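You operate a simulated robot arm through the tools that you are given. There is no shell and no other tool. Be economical: measure what you need, move in short steps, check, and stop when the job is done.

Carry out the task below with a simulated robot arm. There is one attempt and no reset: what you move stays moved.

JOB
Press the yellow loop back into the turntable coil, then the white one.
Fine: wind each loop round to the keeper block of its colour; a block is pulled out before its loop comes up; all blocks end in, the blue one untouched; the knob ends at 4; six moves; no snag.
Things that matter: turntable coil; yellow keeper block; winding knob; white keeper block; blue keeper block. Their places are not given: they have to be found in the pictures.

It is judged by the outcome, as a careful person would: the job done as asked, and still so three seconds after it is handed in. It fails if anything else is knocked over, pushed out of place, dropped, spilled or broken.

ROBOT AND FRAMES
A 6-joint arm with a two-finger parallel gripper, fixed in place. Base frame: the origin is at the foot of the arm, x ahead of it, y to its left, z up; the work surface is at about z = 871. Units: mm, degrees, N and s.
With the tool pointing down near the work surface it reaches from about 320 to 700 mm from the base axis. Its first joint turns from -166.0 to 166.0 degrees. Payload 4.1 kg.
The TCP is the grasp point between the finger pads, 23 mm short of the fingertips. In the tool frame z runs along the fingers and y along their closing line. Largest opening 94 mm; finger width 38, thickness 10; the body of the gripper, 54 by 96 mm, starts 39 mm behind the TCP.
Orientation is that of the tool frame in the base frame, as [roll, pitch, yaw] about the fixed x, y, z axes, in that order (R = Rz(yaw) Ry(pitch) Rx(roll)). With the fingers straight down and closing along the base's y, the tool's x points along the base's -x, its y along +y and its z along -z.

CONTROLS
- The arm moves only by the tool move_arm. Its argument "increments" is one flat list of numbers, 6 for each row, row after row: the shift along the tool's x, y, z in mm, then the turn, a rotation vector about the tool's x, y, z in degrees. In form: [tx, ty, tz, ax, ay, az, tx, ty, tz, ax, ay, az, ...]. A call has 1 to 20 rows; each row is the pose to reach, as a shift and turn from the pose commanded when the call began, along the tool's axes at that moment. "fingers" is the finger opening in mm, from 0 to 94, set as the call begins (left out, the last holds). A row lasts 0.2 s, in which the tool goes at most 50 mm and 8.6 degrees; a call with a longer step from one row to the next is refused whole, and so is a gripper value outside its range. Where a pose cannot be reached the arm comes as near as it can. A force on the tool above 50 N (or 10 N above the force at the start of the call, whichever is more), or a blocked arm, ends the call early, and 0.2 s more pass. The fingers move at their own pace (about 45 mm/s each) and stop on an object; they squeeze with about 37 N. The grip force told is the motor's: it shows also when the fingers shut on nothing. Time passes only in rows, and 0.2 s behind the last, so rows that repeat a pose let the fingers close. The reply holds the time, the measured pose of the TCP, the force on the tool along the base axes, the opening and the grip force, in the units named above and with some noise, and new pictures: "show" is both (left out), scene, wrist or none.
- Cameras (640 x 400 px; columns grow to the right, rows downward): "scene" is fixed at [399.8, 498.8, 1611.5]; the picture's right is [-0.94, -0.33, 0.00], its down [-0.30, 0.85, -0.44] and it looks along [0.15, -0.42, -0.90] (base axes); focal length 337 px, centre (320, 200). "wrist" rides on the gripper at [86, 16, -74] in the tool frame; the picture's right is [-0.18, 0.98, 0.00], its down [-0.58, -0.11, -0.81] and it looks along [-0.79, -0.15, 0.59] (tool axes); focal length 243 px, centre (320, 200).
- move_column(by): slides the trunk up (or, below 0, down) by that many mm; the arm rides with it, the base frame stays. It gives what a move gives, with no picture.
- point_at(camera, pixels): there is no depth. For up to 12 entries [column, row, z] of the newest picture of that camera ("zoom" is the newest enlarged one), the place [x, y] in the base frame at which the ray of that pixel passes the height z, good to about 2 mm. It takes no simulated time.
- zoom(camera, box): a new picture of the part [left, top, right, bottom] of that camera's present view, enlarged. It takes no simulated time.
- finish_job(): hands the job in; it is judged then, once.

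Keep the steps short. Do not move on a guess: measure, check each grasp and each placing, and mend mistakes. In all there are 80 turns and 200 pictures (those below and enlarged ones count). Leave the gripper open and the arm clear of the work at the hand-in unless told otherwise, and finish with a single line.

The tools are called after "Call:" as a command line: name --argument value ..., lists and objects as JSON in quotes. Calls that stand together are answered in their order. move_arm: Moves the arm, as the interface text tells. Its arguments: {"type":"object","properties":{"increments":{"type":"array","items":{"type":"number"}},"fingers":{"type":"number"},"show":{"type":"string","enum":["both","scene","wrist","none"]}},"required":["increments"]} The other tools are called the same way: move_column (by) slides the trunk up or down; point_at (camera, pixels) gives the place at which the rays of pixels pass given heights; zoom (camera, box) takes an enlarged picture of a part of a camera's view; finish_job () hands the job in.

At the start:

```text
time: 0.0
tool_pos: [324.9, 225.7, 1172.4]
tool_rot: [-180.0, 0.0, -180.0]
ft_force: [0.1, -0.6, 0.1]
gripper_width: 93.6
grasp_force: 0.1
trunk travel left (down, up): [-475.0, 115.0]
```

scene: 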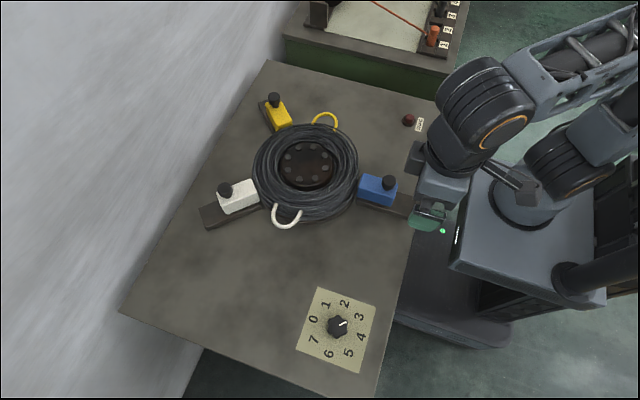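
wrist: 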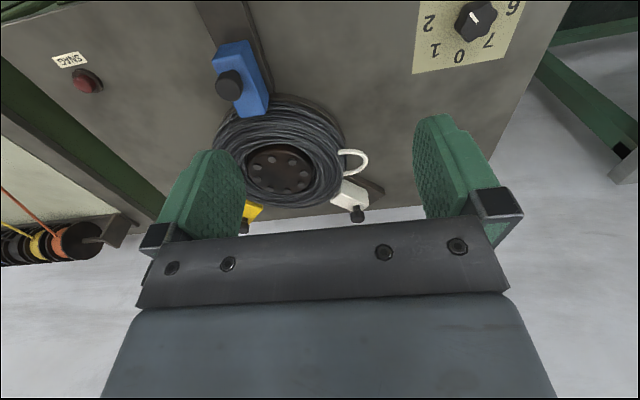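

I start by enlarging the coil and the knob to read their state.

Call:
zoom --camera "scene" --box '[190, 80, 430, 240]'

Call:
zoom --camera "scene" --box '[280, 275, 400, 385]'

```text
2.50 times, centred on (310, 160) of scene
```

zoom: 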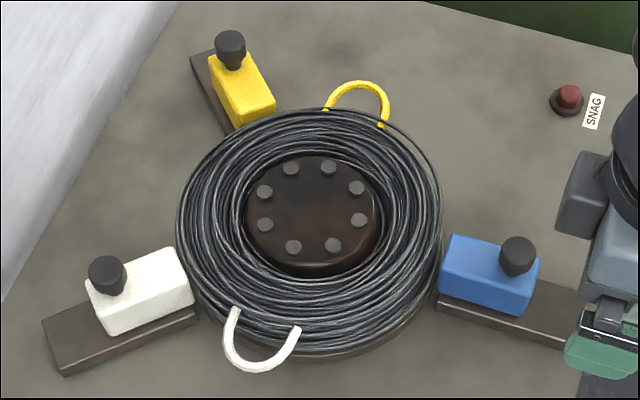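

```text
3.64 times, centred on (340, 330) of scene
```

zoom: 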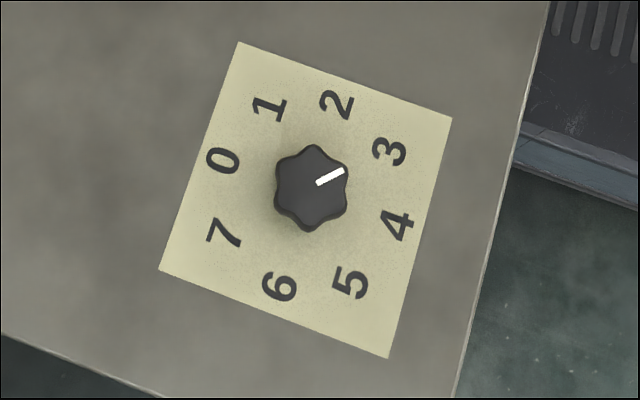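

The knob reads 3. I measure the parts on the table; I guess heights first.

Call:
point_at --camera "scene" --pixels '[[307.2, 165.2, 910], [324.8, 122, 900], [284, 220, 900], [280, 115, 900], [274, 99, 920], [238, 196, 900], [225.2, 190, 920], [388.8, 182, 920], [337.8, 326.4, 890], [359.2, 316.5, 873], [361.2, 336.3, 873], [313.4, 319, 873]]'

Call:
point_at --camera "scene" --pixels '[[318, 291, 873], [375.6, 307.5, 873], [358.7, 373, 873], [295.8, 349, 873], [207, 229, 871], [200, 206, 871], [270, 101, 871], [340, 332, 873], [408, 120, 880]]'

Call:
zoom --camera "wrist" --box '[200, 30, 400, 230]'

```text
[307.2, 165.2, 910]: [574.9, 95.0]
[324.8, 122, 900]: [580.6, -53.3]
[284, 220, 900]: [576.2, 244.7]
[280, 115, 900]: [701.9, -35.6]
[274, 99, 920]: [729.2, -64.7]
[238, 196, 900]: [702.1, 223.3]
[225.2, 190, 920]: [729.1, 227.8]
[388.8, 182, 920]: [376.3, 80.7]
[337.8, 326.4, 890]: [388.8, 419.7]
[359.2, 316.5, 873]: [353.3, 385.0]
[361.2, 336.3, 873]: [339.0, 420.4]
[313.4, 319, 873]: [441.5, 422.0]
```

```text
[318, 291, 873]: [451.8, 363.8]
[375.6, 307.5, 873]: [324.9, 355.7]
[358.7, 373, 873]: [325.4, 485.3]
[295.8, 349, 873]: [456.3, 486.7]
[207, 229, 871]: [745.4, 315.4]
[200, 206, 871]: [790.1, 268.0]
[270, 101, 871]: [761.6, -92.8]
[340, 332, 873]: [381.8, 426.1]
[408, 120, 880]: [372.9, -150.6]
```

```text
2.00 times, centred on (300, 130) of wrist
```

zoom: 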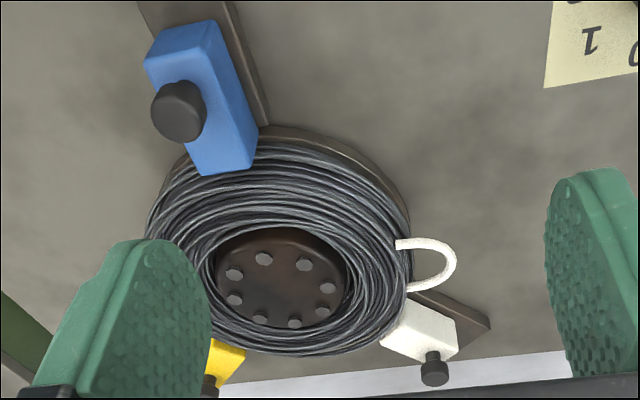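

I triangulate heights by comparing wrist and scene rays for the blue knob, white knob and hub.

Call:
point_at --camera "wrist" --pixels '[[226, 84, 920], [226, 84, 940], [226, 84, 960], [357.5, 207, 920], [357.5, 207, 940], [357.5, 207, 960], [280.5, 171, 900], [280.5, 171, 920], [280.5, 171, 940]]'

Call:
point_at --camera "scene" --pixels '[[389, 181, 920], [389, 181, 940], [389, 181, 960], [224.8, 188, 920], [224.8, 188, 940], [224.8, 188, 960], [307.2, 163.5, 900], [307.2, 163.5, 920], [307.2, 163.5, 940], [273.5, 97.5, 920], [273.5, 97.5, 940]]'

Call:
zoom --camera "scene" --box '[190, 160, 290, 240]'

Call:
zoom --camera "scene" --box '[240, 80, 340, 160]'

```text
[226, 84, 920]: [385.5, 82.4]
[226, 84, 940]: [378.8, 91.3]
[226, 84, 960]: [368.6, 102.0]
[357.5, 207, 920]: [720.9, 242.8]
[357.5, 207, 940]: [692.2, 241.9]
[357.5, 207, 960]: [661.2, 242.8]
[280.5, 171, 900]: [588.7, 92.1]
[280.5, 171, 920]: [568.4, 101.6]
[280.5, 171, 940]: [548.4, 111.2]
```

```text
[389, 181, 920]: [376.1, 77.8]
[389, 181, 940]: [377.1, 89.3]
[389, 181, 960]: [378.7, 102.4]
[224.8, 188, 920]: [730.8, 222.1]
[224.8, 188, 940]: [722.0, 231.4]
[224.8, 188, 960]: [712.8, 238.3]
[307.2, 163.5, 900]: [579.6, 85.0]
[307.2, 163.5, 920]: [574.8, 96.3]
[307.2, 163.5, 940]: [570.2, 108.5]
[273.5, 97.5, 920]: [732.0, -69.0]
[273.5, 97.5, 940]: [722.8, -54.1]
```

```text
5.00 times, centred on (240, 200) of scene
```

zoom: 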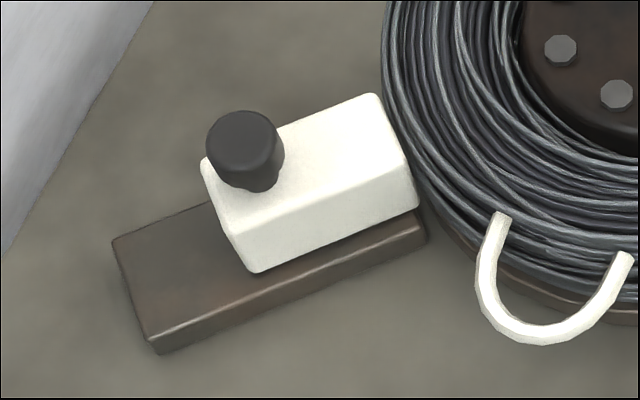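

```text
5.00 times, centred on (290, 120) of scene
```

zoom: 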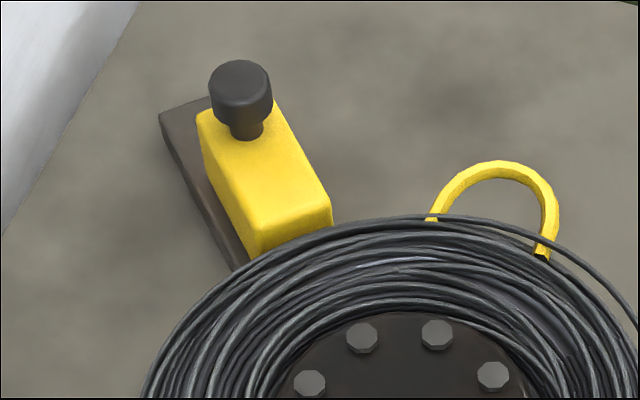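

Blue knob-top is at z≈942, (377,90); by symmetry the coil centre is ≈(575,93), with the yellow and white block knobs at ≈(717,-47) and (717,235). The yellow loop sits at -90°, its block at -45°. White loop at +90°, its block at +45°. The dial numbers grow clockwise, so the sequence is: pull yellow, knob 3→2, push yellow, pull white, knob 2→4, push white. I go high to above the yellow block, tilting the tool 30° outward for reach.

Call:
move_arm --increments '[-30.4, -22.75, 11.8, 0, -2.5, 0, -60.8, -45.5, 23.7, 0, -5, 0, -91.3, -68.3, 35.5, 0, -7.5, 0, -121.7, -91, 47.3, 0, -10, 0, -152.1, -113.8, 59.2, 0, -12.5, 0, -182.5, -136.5, 71, 0, -15, 0, -212.9, -159.3, 82.8, 0, -17.5, 0, -243.3, -182, 94.6, 0, -20, 0, -273.8, -204.8, 106.5, 0, -22.5, 0, -304.2, -227.5, 118.3, 0, -25, 0, -334.6, -250.3, 130.1, 0, -27.5, 0, -365, -273, 142, 0, -30, 0, -365, -273, 142, 0, -30, 0]' --fingers 60

```text
time: 2.8
tool_pos: [689.6, -48.0, 1030.8]
tool_rot: [-180.0, 30.0, 180.0]
ft_force: [0.5, -0.4, -0.1]
gripper_width: 60.1
grasp_force: 0.0
trunk travel left (down, up): [-475.0, 115.0]
```

scene: 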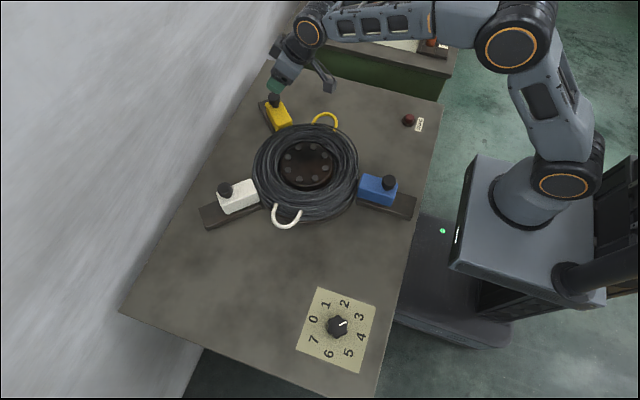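
wrist: 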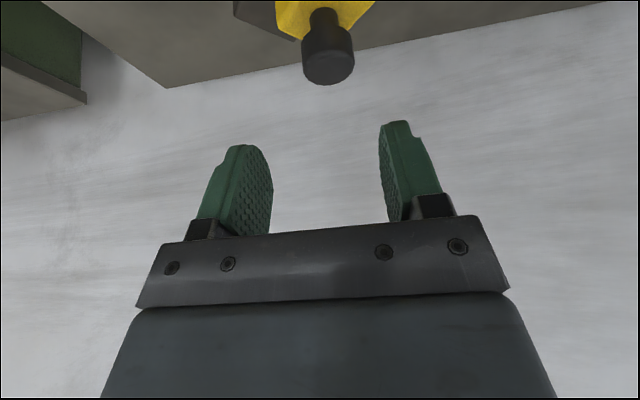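

Reached easily. I zoom on the yellow knob to locate it from both cameras.

Call:
zoom --camera "wrist" --box '[230, 0, 430, 125]'

Call:
point_at --camera "wrist" --pixels '[[328, 66, 930], [328, 66, 940], [328, 66, 950], [323, 10, 900], [323, 10, 910], [323, 10, 920]]'

Call:
point_at --camera "scene" --pixels '[[270, 60, 871], [120, 310, 871], [200, 180, 871], [274.5, 105, 910], [273.5, 97.5, 950]]'

```text
3.20 times, centred on (330, 62) of wrist
```

zoom: 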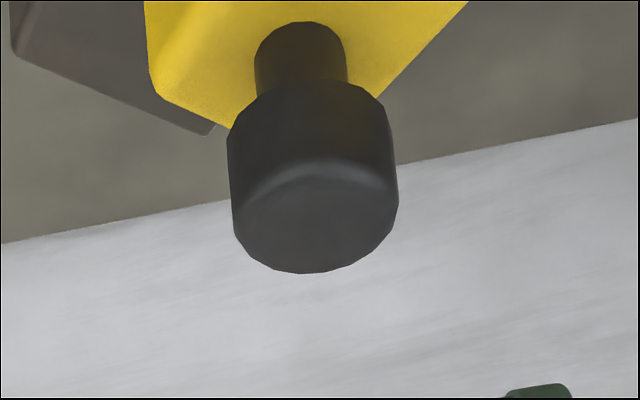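

```text
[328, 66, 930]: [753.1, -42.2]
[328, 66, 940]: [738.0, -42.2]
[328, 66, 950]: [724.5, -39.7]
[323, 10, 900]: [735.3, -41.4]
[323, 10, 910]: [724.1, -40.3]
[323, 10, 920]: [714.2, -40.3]
```

```text
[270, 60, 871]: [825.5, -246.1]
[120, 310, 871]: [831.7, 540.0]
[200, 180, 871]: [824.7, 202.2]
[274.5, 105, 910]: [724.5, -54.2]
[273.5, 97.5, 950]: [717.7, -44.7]
```

The yellow knob's head top is at about z=953, (717,-42), about 27 mm wide; the block top is about 917. I go down along the tilted tool axis with the fingers 56 mm open, TCP to (712,-42,952).

Call:
move_arm --increments '[20.4, 6, 10, 0, 0, 0, 20.4, 6, 30, 0, 0, 0, 20.4, 6, 50, 0, 0, 0, 20.4, 6, 65, 0, 0, 0, 20.4, 6, 79.4, 0, 0, 0]' --fingers 56

```text
time: 4.0
tool_pos: [710.6, -41.8, 953.8]
tool_rot: [179.9, 30.2, -180.0]
ft_force: [-1.7, -1.0, 7.1]
gripper_width: 55.6
grasp_force: 0.1
trunk travel left (down, up): [-475.0, 115.0]
```

scene: 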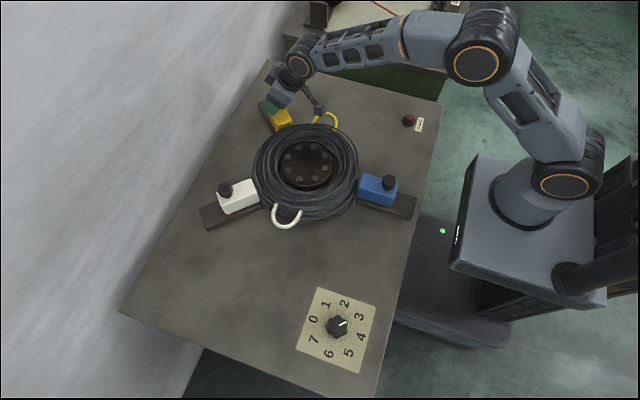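
wrist: 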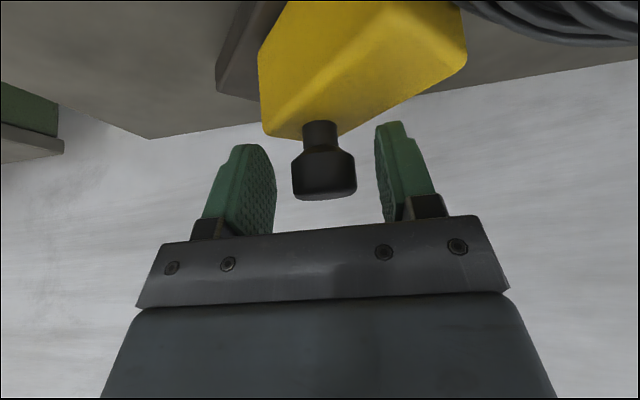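

A 7 N upward force: something may be touching. I look closer.

Call:
zoom --camera "wrist" --box '[190, 90, 470, 265]'

Call:
zoom --camera "scene" --box '[240, 40, 350, 150]'

```text
2.29 times, centred on (330, 178) of wrist
```

zoom: 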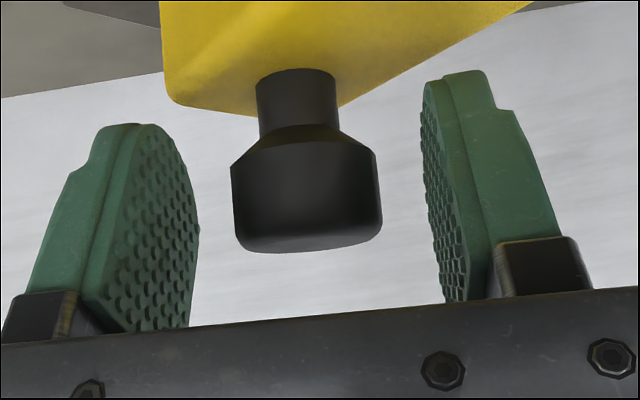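

```text
3.64 times, centred on (295, 95) of scene
```

zoom: 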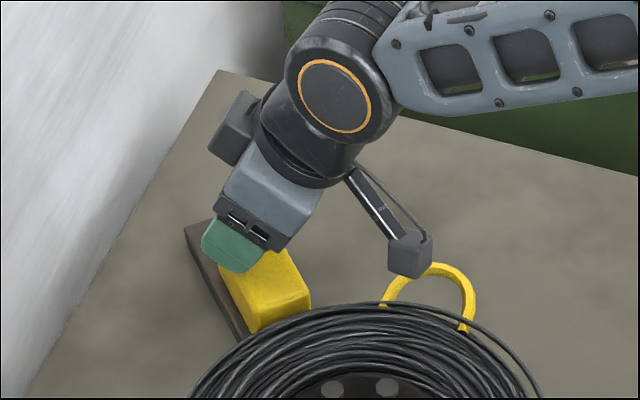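

The knob is centred between the pads and nothing appears to touch. I pause to check whether the force was just settling, then close.

Call:
move_arm --increments '[0, 0, 0, 0, 0, 0, 0, 0, 0, 0, 0, 0]' --show "none"

Call:
move_arm --increments '[0, 0, 0, 0, 0, 0, 0, 0, 0, 0, 0, 0, 0, 0, 0, 0, 0, 0, 0, 0, 0, 0, 0, 0]' --fingers 10 --show "wrist"

```text
time: 4.6
tool_pos: [710.2, -42.2, 953.5]
tool_rot: [-179.9, 30.1, -180.0]
ft_force: [0.8, -1.1, 14.1]
gripper_width: 55.9
grasp_force: 0.0
trunk travel left (down, up): [-475.0, 115.0]
```

```text
time: 5.6
tool_pos: [709.9, -40.8, 953.0]
tool_rot: [179.9, 30.3, -179.9]
ft_force: [4.0, 2.2, 18.8]
gripper_width: 31.3
grasp_force: 45.1
trunk travel left (down, up): [-475.0, 115.0]
```

wrist: 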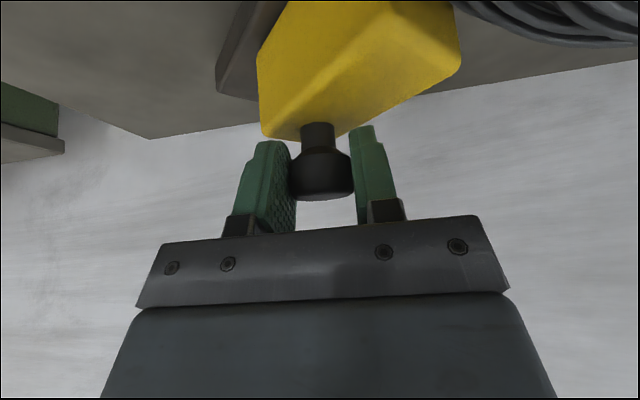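

The upward force keeps growing to 19 N, so the fingertips probably rest on the block top. I open, lift 5 mm, recheck the force, then re-close.

Call:
move_arm --increments '[0, 0, 0, 0, 0, 0, 0, 0, 0, 0, 0, 0, -1.2, 0, -2.2, 0, 0, 0, -2.5, 0, -4.3, 0, 0, 0, -2.5, 0, -4.3, 0, 0, 0]' --fingers 50 --show "wrist"

Call:
move_arm --increments '[0, 0, 0, 0, 0, 0, 0, 0, 0, 0, 0, 0]' --show "none"

```text
time: 6.8
tool_pos: [712.1, -40.5, 953.6]
tool_rot: [-180.0, 29.8, -179.9]
ft_force: [0.1, -0.8, -0.5]
gripper_width: 49.8
grasp_force: 0.1
trunk travel left (down, up): [-475.0, 115.0]
```

wrist: 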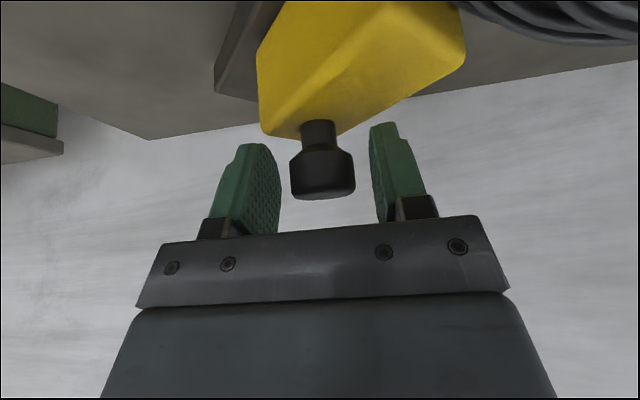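

```text
time: 7.4
tool_pos: [710.5, -42.1, 956.1]
tool_rot: [180.0, 30.0, 180.0]
ft_force: [-0.6, -0.6, 0.6]
gripper_width: 50.1
grasp_force: 0.1
trunk travel left (down, up): [-475.0, 115.0]
```

Free of contact now. I close on the knob and check.

Call:
move_arm --increments '[0, 0, 0, 0, 0, 0, 0, 0, 0, 0, 0, 0, 0, 0, 0, 0, 0, 0]' --fingers 10 --show "none"

Call:
move_arm --increments '[-1.5, -1.8, 0.9, 0, 0, 0, -3.1, -3.5, 1.8, 0, 0, 0, -6.1, -7.1, 3.5, 0, 0, 0, -9.2, -10.6, 5.3, 0, 0, 0, -12.2, -14.1, 7.1, 0, 0, 0]'

```text
time: 8.2
tool_pos: [711.2, -40.7, 956.7]
tool_rot: [-180.0, 30.0, -179.9]
ft_force: [2.2, 3.7, 0.1]
gripper_width: 31.0
grasp_force: 45.0
trunk travel left (down, up): [-475.0, 115.0]
```

```text
time: 9.4
tool_pos: [726.8, -54.4, 955.9]
tool_rot: [-180.0, 30.0, -179.9]
ft_force: [4.5, 3.5, 3.5]
gripper_width: 31.4
grasp_force: 45.4
trunk travel left (down, up): [-475.0, 115.0]
```

scene: 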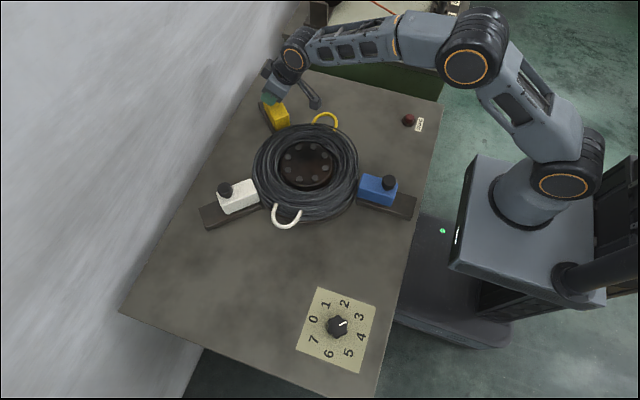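
wrist: 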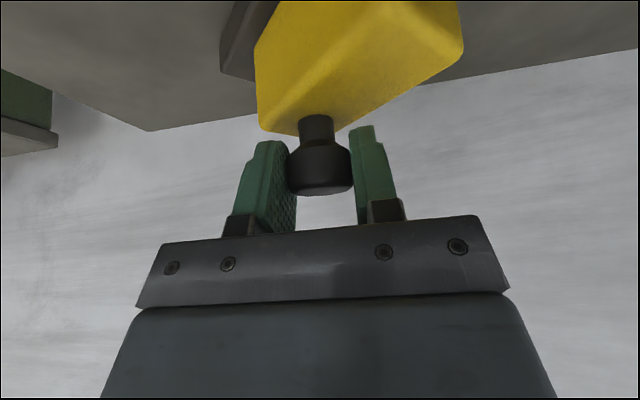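

The block slides out easily. I keep pulling, expecting a stop around 45–55 mm.

Call:
move_arm --increments '[-3.1, -3.5, 1.8, 0, 0, 0, -6.1, -7.1, 3.5, 0, 0, 0, -9.2, -10.6, 5.3, 0, 0, 0, -12.2, -14.1, 7.1, 0, 0, 0, -15.3, -17.7, 8.9, 0, 0, 0]'

Call:
zoom --camera "scene" --box '[230, 70, 350, 145]'

```text
time: 10.6
tool_pos: [743.7, -72.9, 956.0]
tool_rot: [180.0, 29.9, 179.9]
ft_force: [2.6, 1.0, -2.0]
gripper_width: 31.3
grasp_force: 44.8
trunk travel left (down, up): [-475.0, 115.0]
```

scene: 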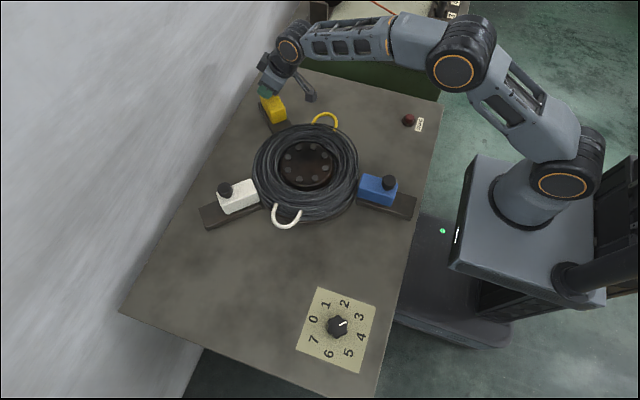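
wrist: 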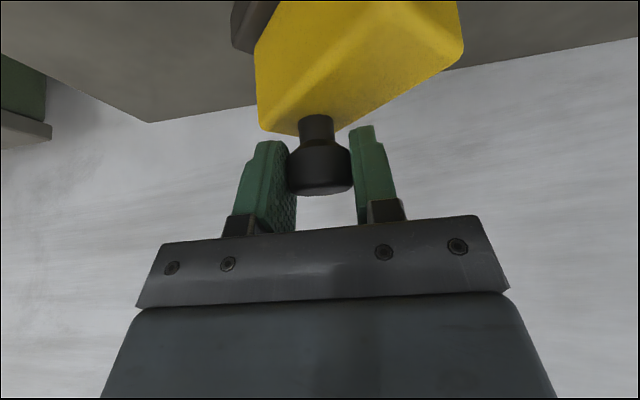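

```text
5.33 times, centred on (290, 108) of scene
```

zoom: 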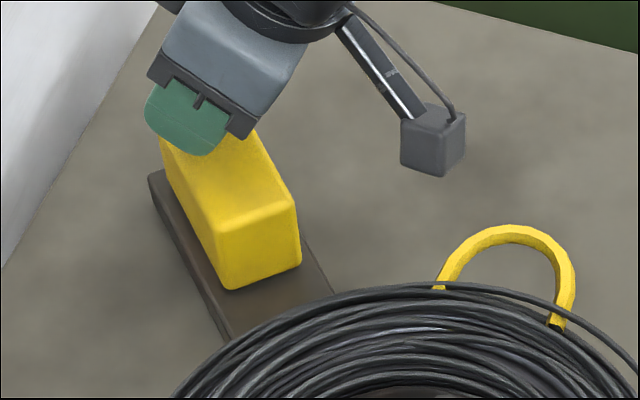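

About 45 mm out with no stop felt. I go another 8 mm, gently, for loop clearance.

Call:
move_arm --increments '[-1.2, -1.4, 0.7, 0, 0, 0, -2.4, -2.8, 1.4, 0, 0, 0, -3.7, -4.2, 2.1, 0, 0, 0, -4.9, -5.7, 2.8, 0, 0, 0, -4.9, -5.7, 2.8, 0, 0, 0]' --show "none"

Call:
zoom --camera "scene" --box '[230, 70, 350, 145]'

```text
time: 11.8
tool_pos: [746.7, -74.1, 956.8]
tool_rot: [180.0, 29.8, -179.9]
ft_force: [-21.3, 11.5, -4.2]
gripper_width: 31.3
grasp_force: 44.4
trunk travel left (down, up): [-475.0, 115.0]
```

```text
5.33 times, centred on (290, 108) of scene
```

zoom: 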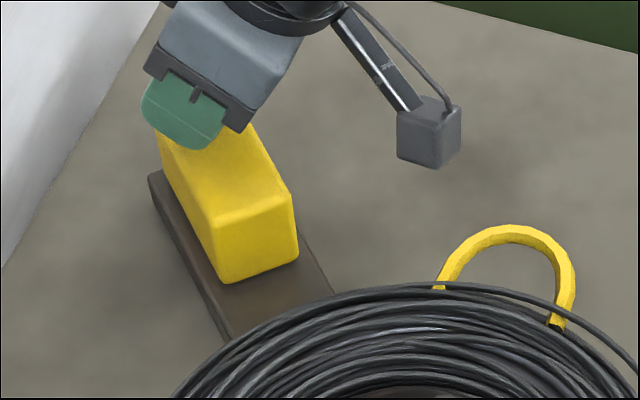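

The end stop is felt (force about 24 N). Block fully out. I open and back off along the tool axis.

Call:
move_arm --increments '[3, 3.5, -1.7, 0, 0, 0, 3, 3.5, -1.7, 0, 0, 0, 3, 3.5, -20, 0, 0, 0, 3, 3.5, -50, 0, 0, 0, 3, 3.5, -90, 0, 0, 0]' --fingers 56

```text
time: 13.0
tool_pos: [700.9, -73.4, 1029.1]
tool_rot: [179.9, 30.0, 180.0]
ft_force: [1.2, -0.1, 0.3]
gripper_width: 55.9
grasp_force: 0.1
trunk travel left (down, up): [-475.0, 115.0]
```

scene: 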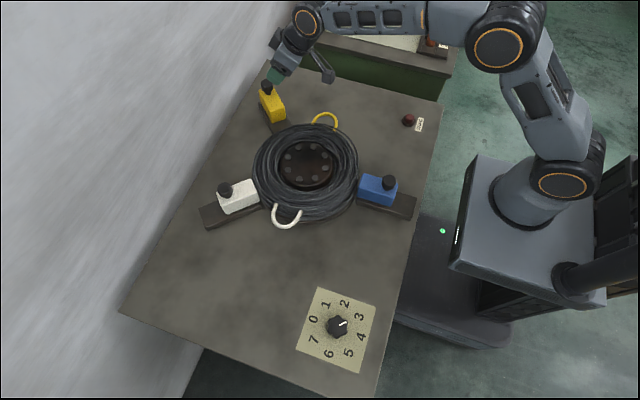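
wrist: 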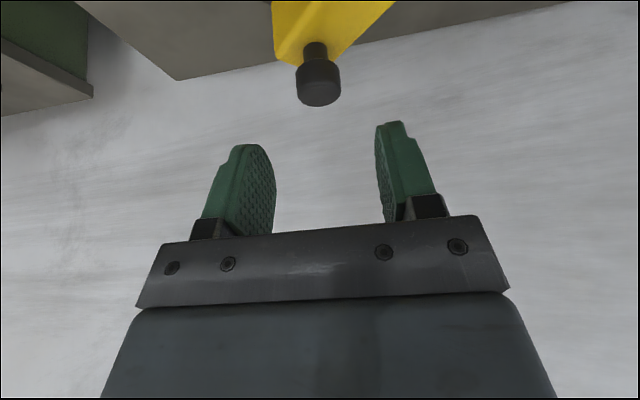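

Now over to the winding knob: to (389,421,1010), tool upright again.

Call:
move_arm --increments '[20, 35.3, -10, 0, 2.14, 0, 40, 70.6, -19.9, 0, 4.29, 0, 59.9, 105.9, -29.9, 0, 6.43, 0, 79.9, 141.1, -39.9, 0, 8.57, 0, 99.9, 176.4, -49.8, 0, 10.71, 0, 119.9, 211.7, -59.8, 0, 12.86, 0, 139.9, 247, -69.8, 0, 15, 0, 159.8, 282.3, -79.7, 0, 17.14, 0, 179.8, 317.6, -89.7, 0, 19.29, 0, 199.8, 352.9, -99.6, 0, 21.43, 0, 219.8, 388.1, -109.6, 0, 23.57, 0, 239.7, 423.4, -119.6, 0, 25.71, 0, 259.7, 458.7, -129.5, 0, 27.86, 0, 279.7, 494, -139.5, 0, 30, 0, 279.7, 494, -139.5, 0, 30, 0]'

Call:
zoom --camera "scene" --box '[280, 275, 400, 385]'

Call:
zoom --camera "wrist" --box '[240, 0, 400, 160]'

```text
time: 16.2
tool_pos: [388.0, 419.9, 1014.1]
tool_rot: [-180.0, 0.1, 180.0]
ft_force: [-0.6, 0.6, -0.3]
gripper_width: 56.1
grasp_force: 0.0
trunk travel left (down, up): [-475.0, 115.0]
```

scene: 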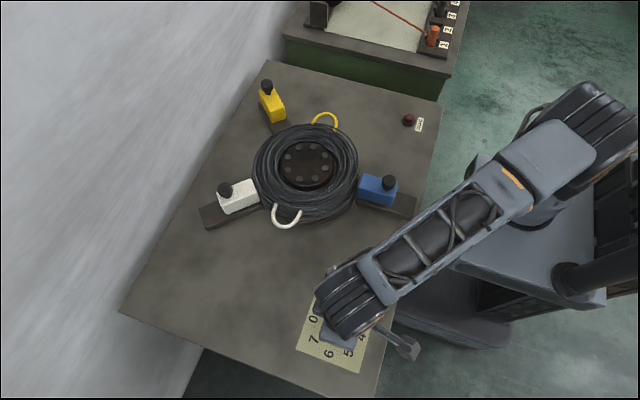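
wrist: 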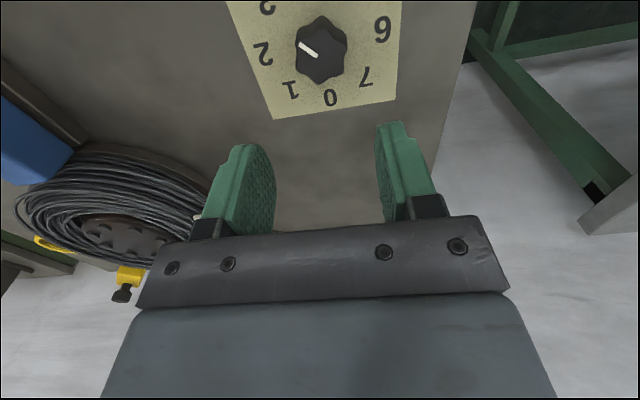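

```text
3.64 times, centred on (340, 330) of scene
```

zoom: 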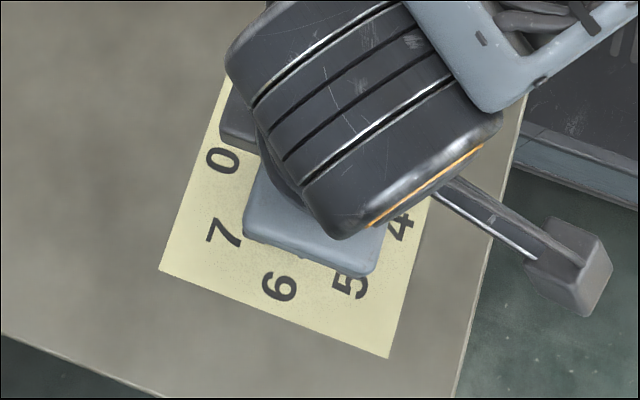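

```text
2.50 times, centred on (320, 80) of wrist
```

zoom: 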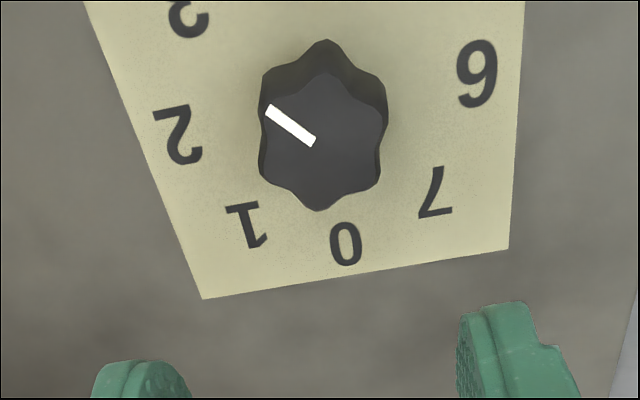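

The knob's lobes line up so that closing along y (present yaw) fits two lobes per pad. I measure the knob top height.

Call:
point_at --camera "wrist" --pixels '[[320.8, 56, 885], [320.8, 56, 895], [320.8, 56, 905], [320.8, 56, 915], [319.5, 84, 895], [321, 30, 895], [297, 60, 900], [344.5, 58, 900]]'

Call:
point_at --camera "scene" --pixels '[[337.8, 326.4, 885], [337.8, 326.4, 895], [337.8, 326.4, 905], [337.8, 326.4, 915]]'

```text
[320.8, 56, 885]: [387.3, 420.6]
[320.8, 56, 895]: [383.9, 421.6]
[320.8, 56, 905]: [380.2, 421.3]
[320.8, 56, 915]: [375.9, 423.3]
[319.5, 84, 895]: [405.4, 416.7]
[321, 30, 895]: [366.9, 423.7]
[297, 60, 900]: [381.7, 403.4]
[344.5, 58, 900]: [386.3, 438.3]
```

```text
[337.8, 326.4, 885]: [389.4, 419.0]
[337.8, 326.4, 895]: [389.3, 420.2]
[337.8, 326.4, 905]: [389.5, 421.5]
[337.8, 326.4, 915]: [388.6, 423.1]
```

Knob top is about z=893, centre (389,420.5). I descend in two stages to TCP z≈900.

Call:
move_arm --increments '[-1, 0.6, 30, 0, 0, 0, -1, 0.6, 60, 0, 0, 0, -1, 0.6, 85, 0, 0, 0, -1, 0.6, 85, 0, 0, 0]' --fingers 64 --show "wrist"

Call:
move_arm --increments '[0, 0, 10, 0, 0, 0, 0, 0, 20, 0, 0, 0, 0, 0, 28, 0, 0, 0, 0, 0, 28, 0, 0, 0]' --show "wrist"

```text
time: 17.2
tool_pos: [388.7, 417.0, 927.5]
tool_rot: [-180.0, 0.0, 180.0]
ft_force: [0.1, -0.4, 0.2]
gripper_width: 64.1
grasp_force: 0.0
trunk travel left (down, up): [-475.0, 115.0]
```

wrist: 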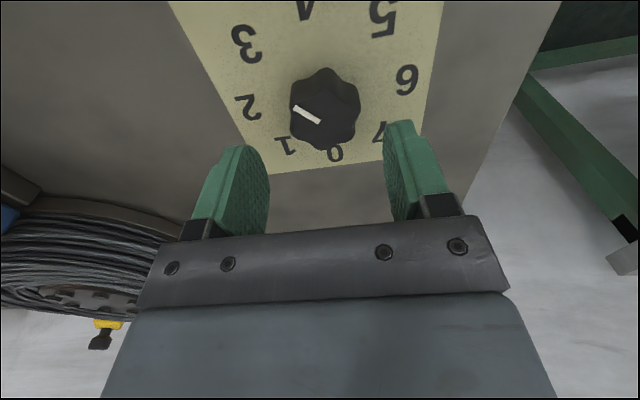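

```text
time: 18.2
tool_pos: [391.5, 418.9, 897.9]
tool_rot: [179.9, -0.1, -180.0]
ft_force: [1.2, 0.1, 0.1]
gripper_width: 64.2
grasp_force: 0.1
trunk travel left (down, up): [-475.0, 115.0]
```

wrist: 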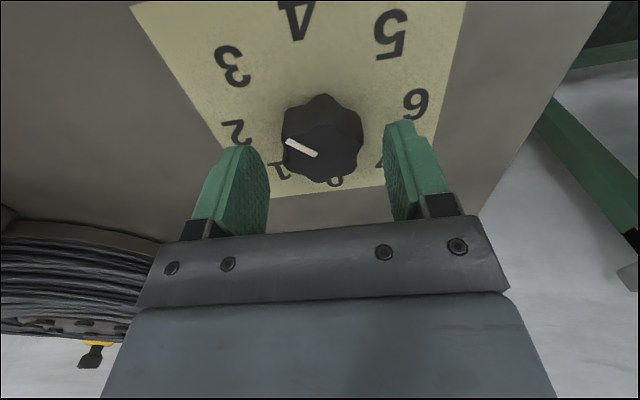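

I check the knob top's height against the fingertips before closing.

Call:
zoom --camera "wrist" --box '[240, 80, 400, 220]'

Call:
point_at --camera "wrist" --pixels '[[322, 150, 875], [322, 150, 880], [322, 150, 885], [322, 150, 890], [322, 184, 875], [322, 184, 885], [322, 184, 890]]'

Call:
zoom --camera "scene" --box '[280, 275, 400, 385]'

```text
2.86 times, centred on (320, 150) of wrist
```

zoom: 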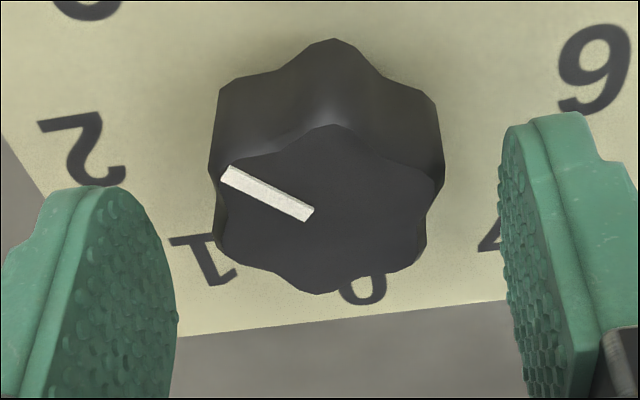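

```text
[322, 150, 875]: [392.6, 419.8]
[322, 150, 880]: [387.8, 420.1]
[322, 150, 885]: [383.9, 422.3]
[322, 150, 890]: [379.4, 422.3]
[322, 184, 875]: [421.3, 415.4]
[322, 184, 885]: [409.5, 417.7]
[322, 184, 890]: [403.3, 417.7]
```

```text
3.64 times, centred on (340, 330) of scene
```

zoom: 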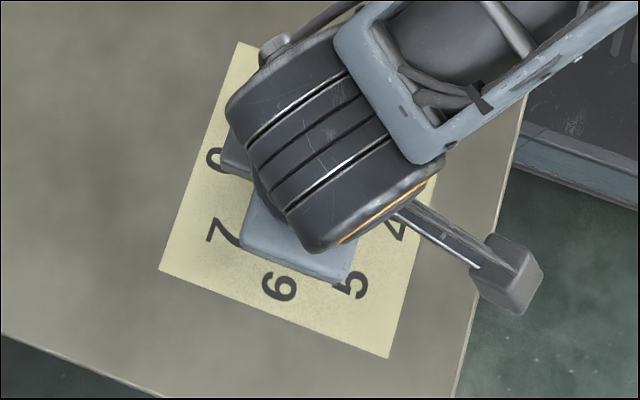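

The knob top is lower than thought (about 882–888), so pads overlap only ~10 mm. I lower by 1 mm steps (3 mm) watching for contact force.

Call:
move_arm --increments '[0, 0, 1, 0, 0, 0, 0, 0, 2, 0, 0, 0, 0, 0, 3, 0, 0, 0, 0, 0, 3, 0, 0, 0]' --show "none"

```text
time: 19.2
tool_pos: [390.4, 420.1, 896.7]
tool_rot: [180.0, 0.0, -180.0]
ft_force: [0.1, -0.3, -0.5]
gripper_width: 64.2
grasp_force: 0.0
trunk travel left (down, up): [-475.0, 115.0]
```

No contact. I close on the knob.

Call:
move_arm --increments '[0, 0, 0, 0, 0, 0, 0, 0, 0, 0, 0, 0, 0, 0, 0, 0, 0, 0, 0, 0, 0, 0, 0, 0]' --fingers 10 --show "wrist"

```text
time: 20.2
tool_pos: [391.9, 420.2, 896.7]
tool_rot: [-179.9, 0.0, 180.0]
ft_force: [0.4, 3.1, -1.0]
gripper_width: 40.5
grasp_force: 44.8
trunk travel left (down, up): [-475.0, 115.0]
```

wrist: 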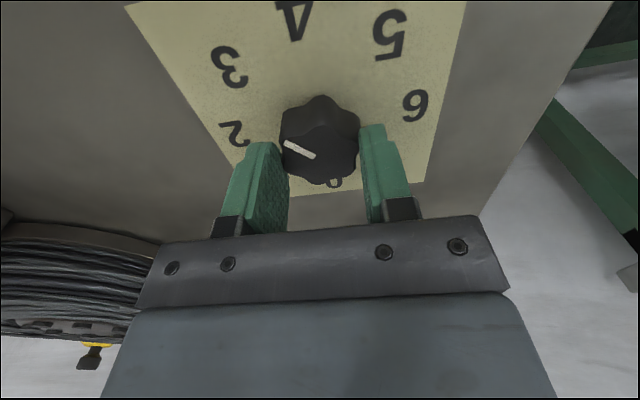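

Gripped at 40.5 mm. I turn 15° counter-clockwise (towards 2) first and check which way the coil goes.

Call:
move_arm --increments '[0, 0, 0, 0, 0, -4, 0, 0, 0, 0, 0, -8, 0, 0, 0, 0, 0, -12, 0, 0, 0, 0, 0, -15, 0, 0, 0, 0, 0, -15]'

Call:
zoom --camera "scene" --box '[190, 80, 430, 240]'

```text
time: 21.4
tool_pos: [391.1, 421.2, 897.2]
tool_rot: [-180.0, 0.0, -165.0]
ft_force: [3.1, 0.9, 2.5]
gripper_width: 40.3
grasp_force: 45.3
trunk travel left (down, up): [-475.0, 115.0]
```

scene: 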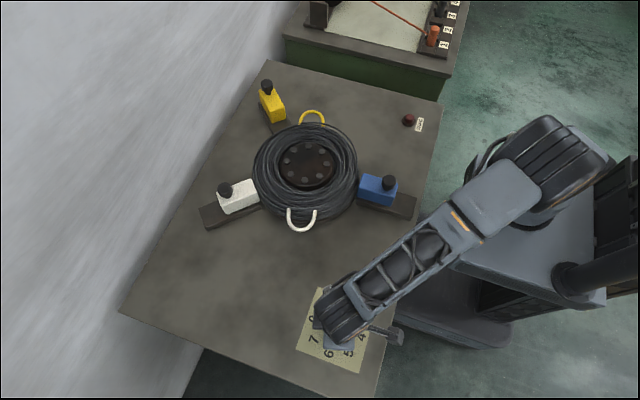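
wrist: 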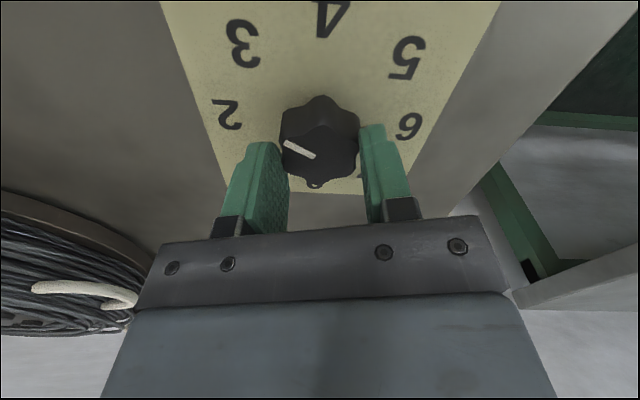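

```text
2.50 times, centred on (310, 160) of scene
```

zoom: 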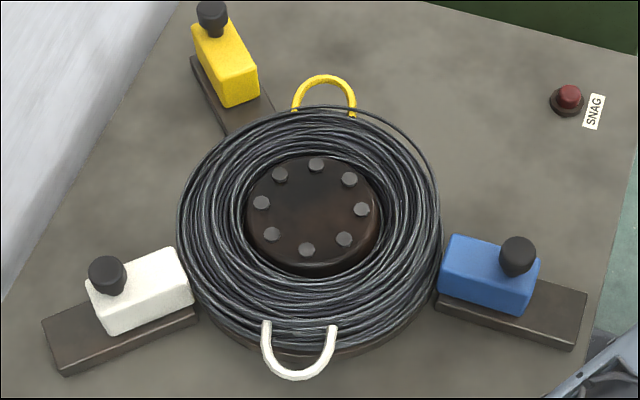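

The coil follows 1:1 and yellow comes towards its pulled-out block. I turn 30° more to reach 2.

Call:
move_arm --increments '[0, 0, 0, 0, 0, -5, 0, 0, 0, 0, 0, -10, 0, 0, 0, 0, 0, -15, 0, 0, 0, 0, 0, -20, 0, 0, 0, 0, 0, -25, 0, 0, 0, 0, 0, -30, 0, 0, 0, 0, 0, -30]'

Call:
zoom --camera "scene" --box '[190, 80, 430, 240]'

```text
time: 23.0
tool_pos: [391.1, 421.2, 896.5]
tool_rot: [-179.9, 0.0, -134.9]
ft_force: [3.6, 3.2, 5.6]
gripper_width: 40.4
grasp_force: 45.1
trunk travel left (down, up): [-475.0, 115.0]
```

scene: 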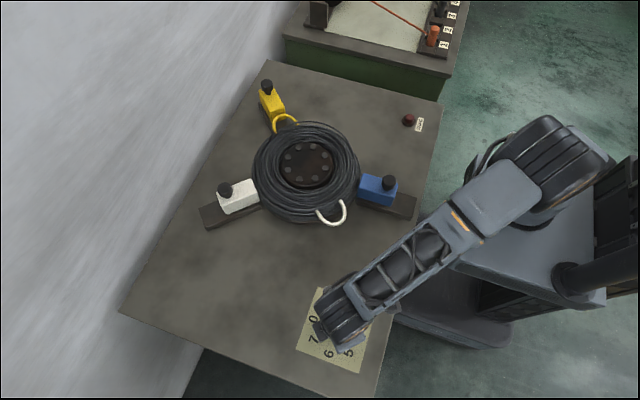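
wrist: 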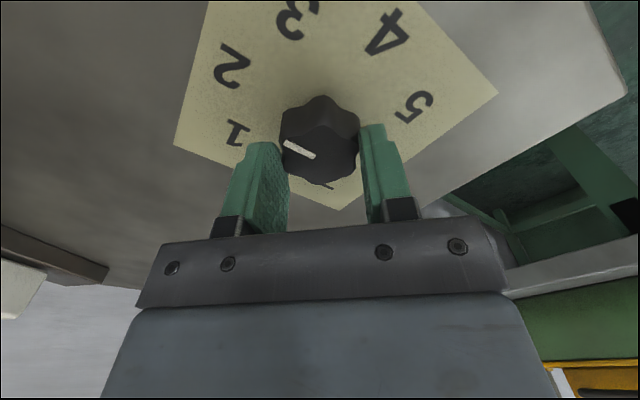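

```text
2.50 times, centred on (310, 160) of scene
```

zoom: 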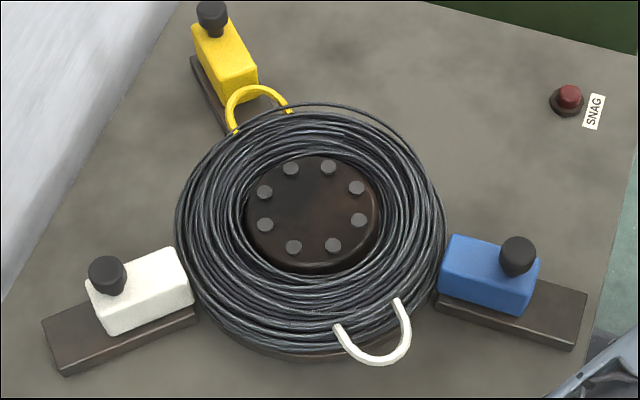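

The yellow loop is now in front of its block. I open and rise, then check the pointer.

Call:
move_arm --increments '[0, 0, 0, 0, 0, 0, 0, 0, 0, 0, 0, 0, 0, 0, -25, 0, 0, 0, 0, 0, -60, 0, 0, 0, 0, 0, -100, 0, 0, 0, 0, 0, -130, 0, 0, 0]' --fingers 64 --show "wrist"

Call:
zoom --camera "wrist" --box '[220, 0, 420, 140]'

```text
time: 24.4
tool_pos: [389.7, 422.9, 1025.7]
tool_rot: [-180.0, 0.0, -135.0]
ft_force: [-0.4, 0.0, -0.3]
gripper_width: 63.9
grasp_force: 0.1
trunk travel left (down, up): [-475.0, 115.0]
```

wrist: 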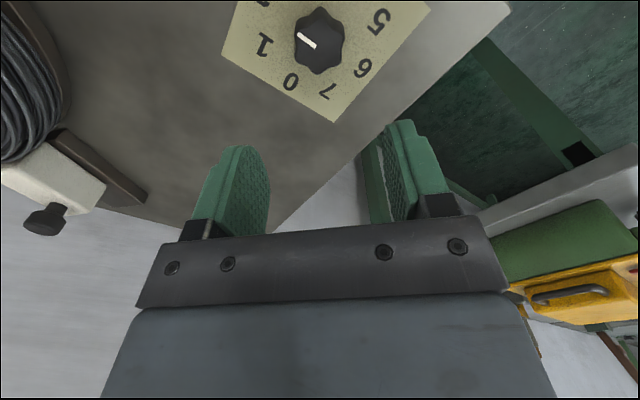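

```text
2.86 times, centred on (320, 70) of wrist
```

zoom: 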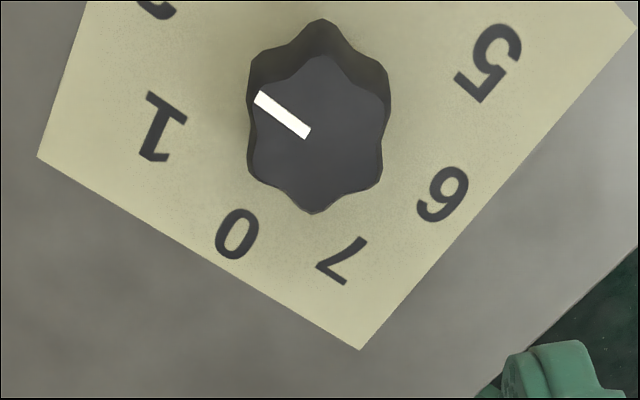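

The pointer has moved with the grip to 2. I turn the wrist back to yaw 0, then move back over the yellow block with the 30° tilt.

Call:
move_arm --increments '[0, 0, 0, 0, 0, 7.5, 0, 0, 0, 0, 0, 15, 0, 0, 0, 0, 0, 22.5, 0, 0, 0, 0, 0, 30, 0, 0, 0, 0, 0, 37.5, 0, 0, 0, 0, 0, 45, 0, 0, 0, 0, 0, 45]' --fingers 56 --show "none"

Call:
move_arm --increments '[-22.2, -35.5, -0.6, 0, -2.14, 0, -44.4, -70.9, -1.1, 0, -4.29, 0, -66.6, -106.4, -1.7, 0, -6.43, 0, -88.9, -141.9, -2.3, 0, -8.57, 0, -111.1, -177.3, -2.9, 0, -10.71, 0, -133.3, -212.8, -3.4, 0, -12.86, 0, -155.5, -248.3, -4, 0, -15, 0, -177.7, -283.7, -4.6, 0, -17.14, 0, -199.9, -319.2, -5.1, 0, -19.29, 0, -222.1, -354.6, -5.7, 0, -21.43, 0, -244.4, -390.1, -6.3, 0, -23.57, 0, -266.6, -425.6, -6.9, 0, -25.71, 0, -288.8, -461, -7.4, 0, -27.86, 0, -311, -496.5, -8, 0, -30, 0, -311, -496.5, -8, 0, -30, 0]'

Call:
zoom --camera "scene" --box '[280, 275, 400, 385]'

```text
time: 26.0
tool_pos: [390.7, 421.2, 1026.8]
tool_rot: [-180.0, -0.1, 179.8]
ft_force: [-0.4, 0.3, -0.2]
gripper_width: 56.2
grasp_force: 0.0
trunk travel left (down, up): [-475.0, 115.0]
```

```text
time: 29.2
tool_pos: [703.8, -76.0, 1035.1]
tool_rot: [179.9, 30.0, -180.0]
ft_force: [0.5, 0.8, -0.1]
gripper_width: 56.1
grasp_force: 0.0
trunk travel left (down, up): [-475.0, 115.0]
```

scene: 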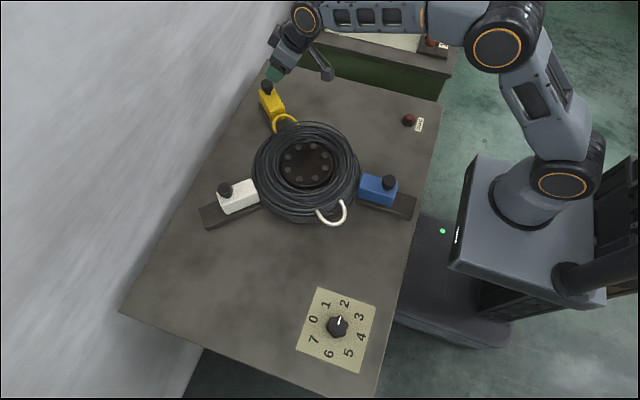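
wrist: 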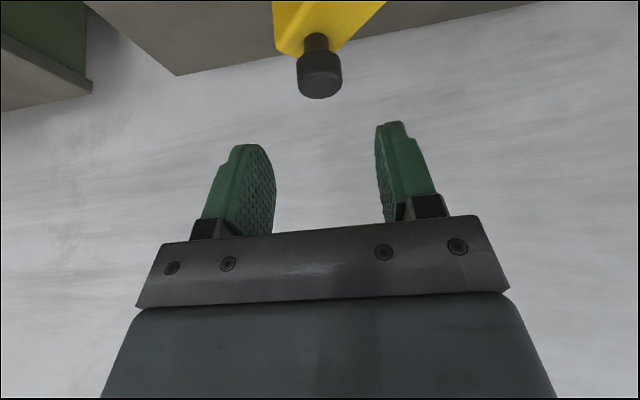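

```text
3.64 times, centred on (340, 330) of scene
```

zoom: 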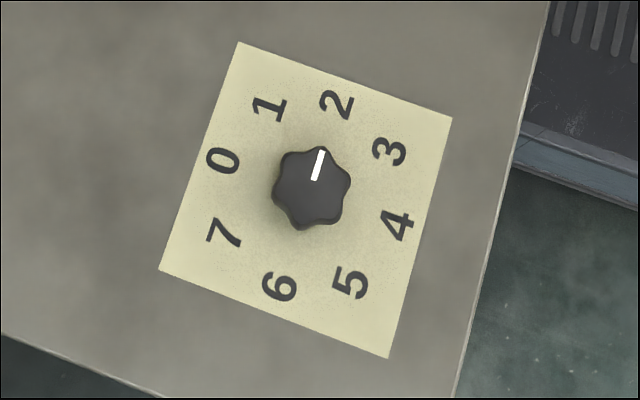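

The pointer is on 2. I go down on the yellow block's knob.

Call:
move_arm --increments '[1.5, 1, 20, 0, 0, 0, 1.5, 1, 45, 0, 0, 0, 1.5, 1, 65, 0, 0, 0, 1.5, 1, 80, 0, 0, 0, 1.5, 1, 89, 0, 0, 0, 1.5, 1, 89, 0, 0, 0]' --show "wrist"

```text
time: 30.6
tool_pos: [744.7, -75.1, 957.0]
tool_rot: [-180.0, 30.0, -179.9]
ft_force: [0.0, 0.7, 0.2]
gripper_width: 56.2
grasp_force: 0.0
trunk travel left (down, up): [-475.0, 115.0]
```

wrist: 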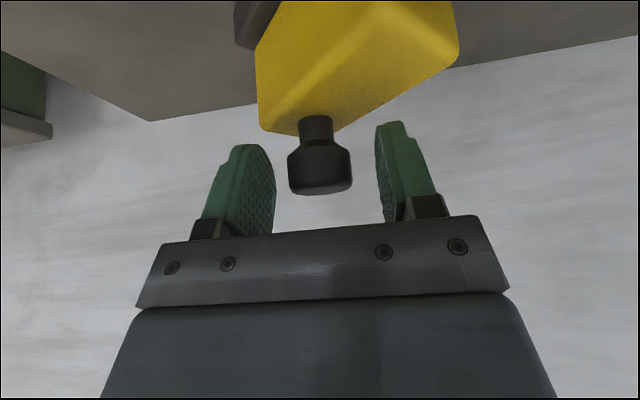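

Knob between the pads, no force. I close and push inward 30 mm first.

Call:
move_arm --increments '[0, 0, 0, 0, 0, 0, 0, 0, 0, 0, 0, 0, 0, 0, 0, 0, 0, 0]' --fingers 10 --show "none"

Call:
move_arm --increments '[3.1, 3.5, -1.8, 0, 0, 0, 6.1, 7.1, -3.5, 0, 0, 0, 9.2, 10.6, -5.3, 0, 0, 0, 12.2, 14.1, -7.1, 0, 0, 0, 15.3, 17.7, -8.9, 0, 0, 0, 18.4, 21.2, -10.6, 0, 0, 0, 18.4, 21.2, -10.6, 0, 0, 0]' --show "wrist"

Call:
zoom --camera "scene" --box '[230, 70, 350, 145]'

```text
time: 31.4
tool_pos: [743.9, -76.5, 956.8]
tool_rot: [180.0, 30.0, -180.0]
ft_force: [0.3, -0.7, -0.3]
gripper_width: 31.2
grasp_force: 44.9
trunk travel left (down, up): [-475.0, 115.0]
```

```text
time: 33.0
tool_pos: [722.4, -54.1, 957.1]
tool_rot: [180.0, 30.0, 180.0]
ft_force: [-4.0, -2.9, 1.0]
gripper_width: 31.3
grasp_force: 45.1
trunk travel left (down, up): [-475.0, 115.0]
```

wrist: 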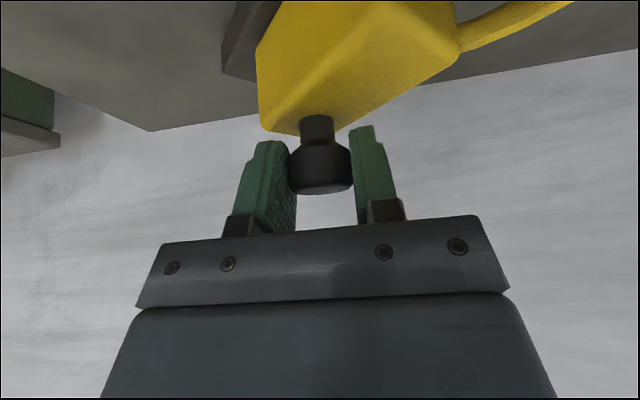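

```text
5.33 times, centred on (290, 108) of scene
```

zoom: 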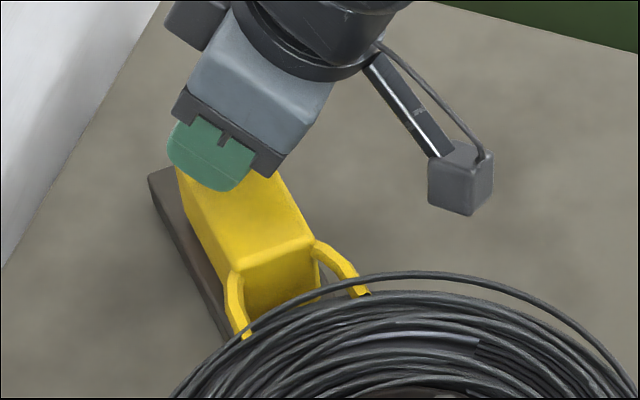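

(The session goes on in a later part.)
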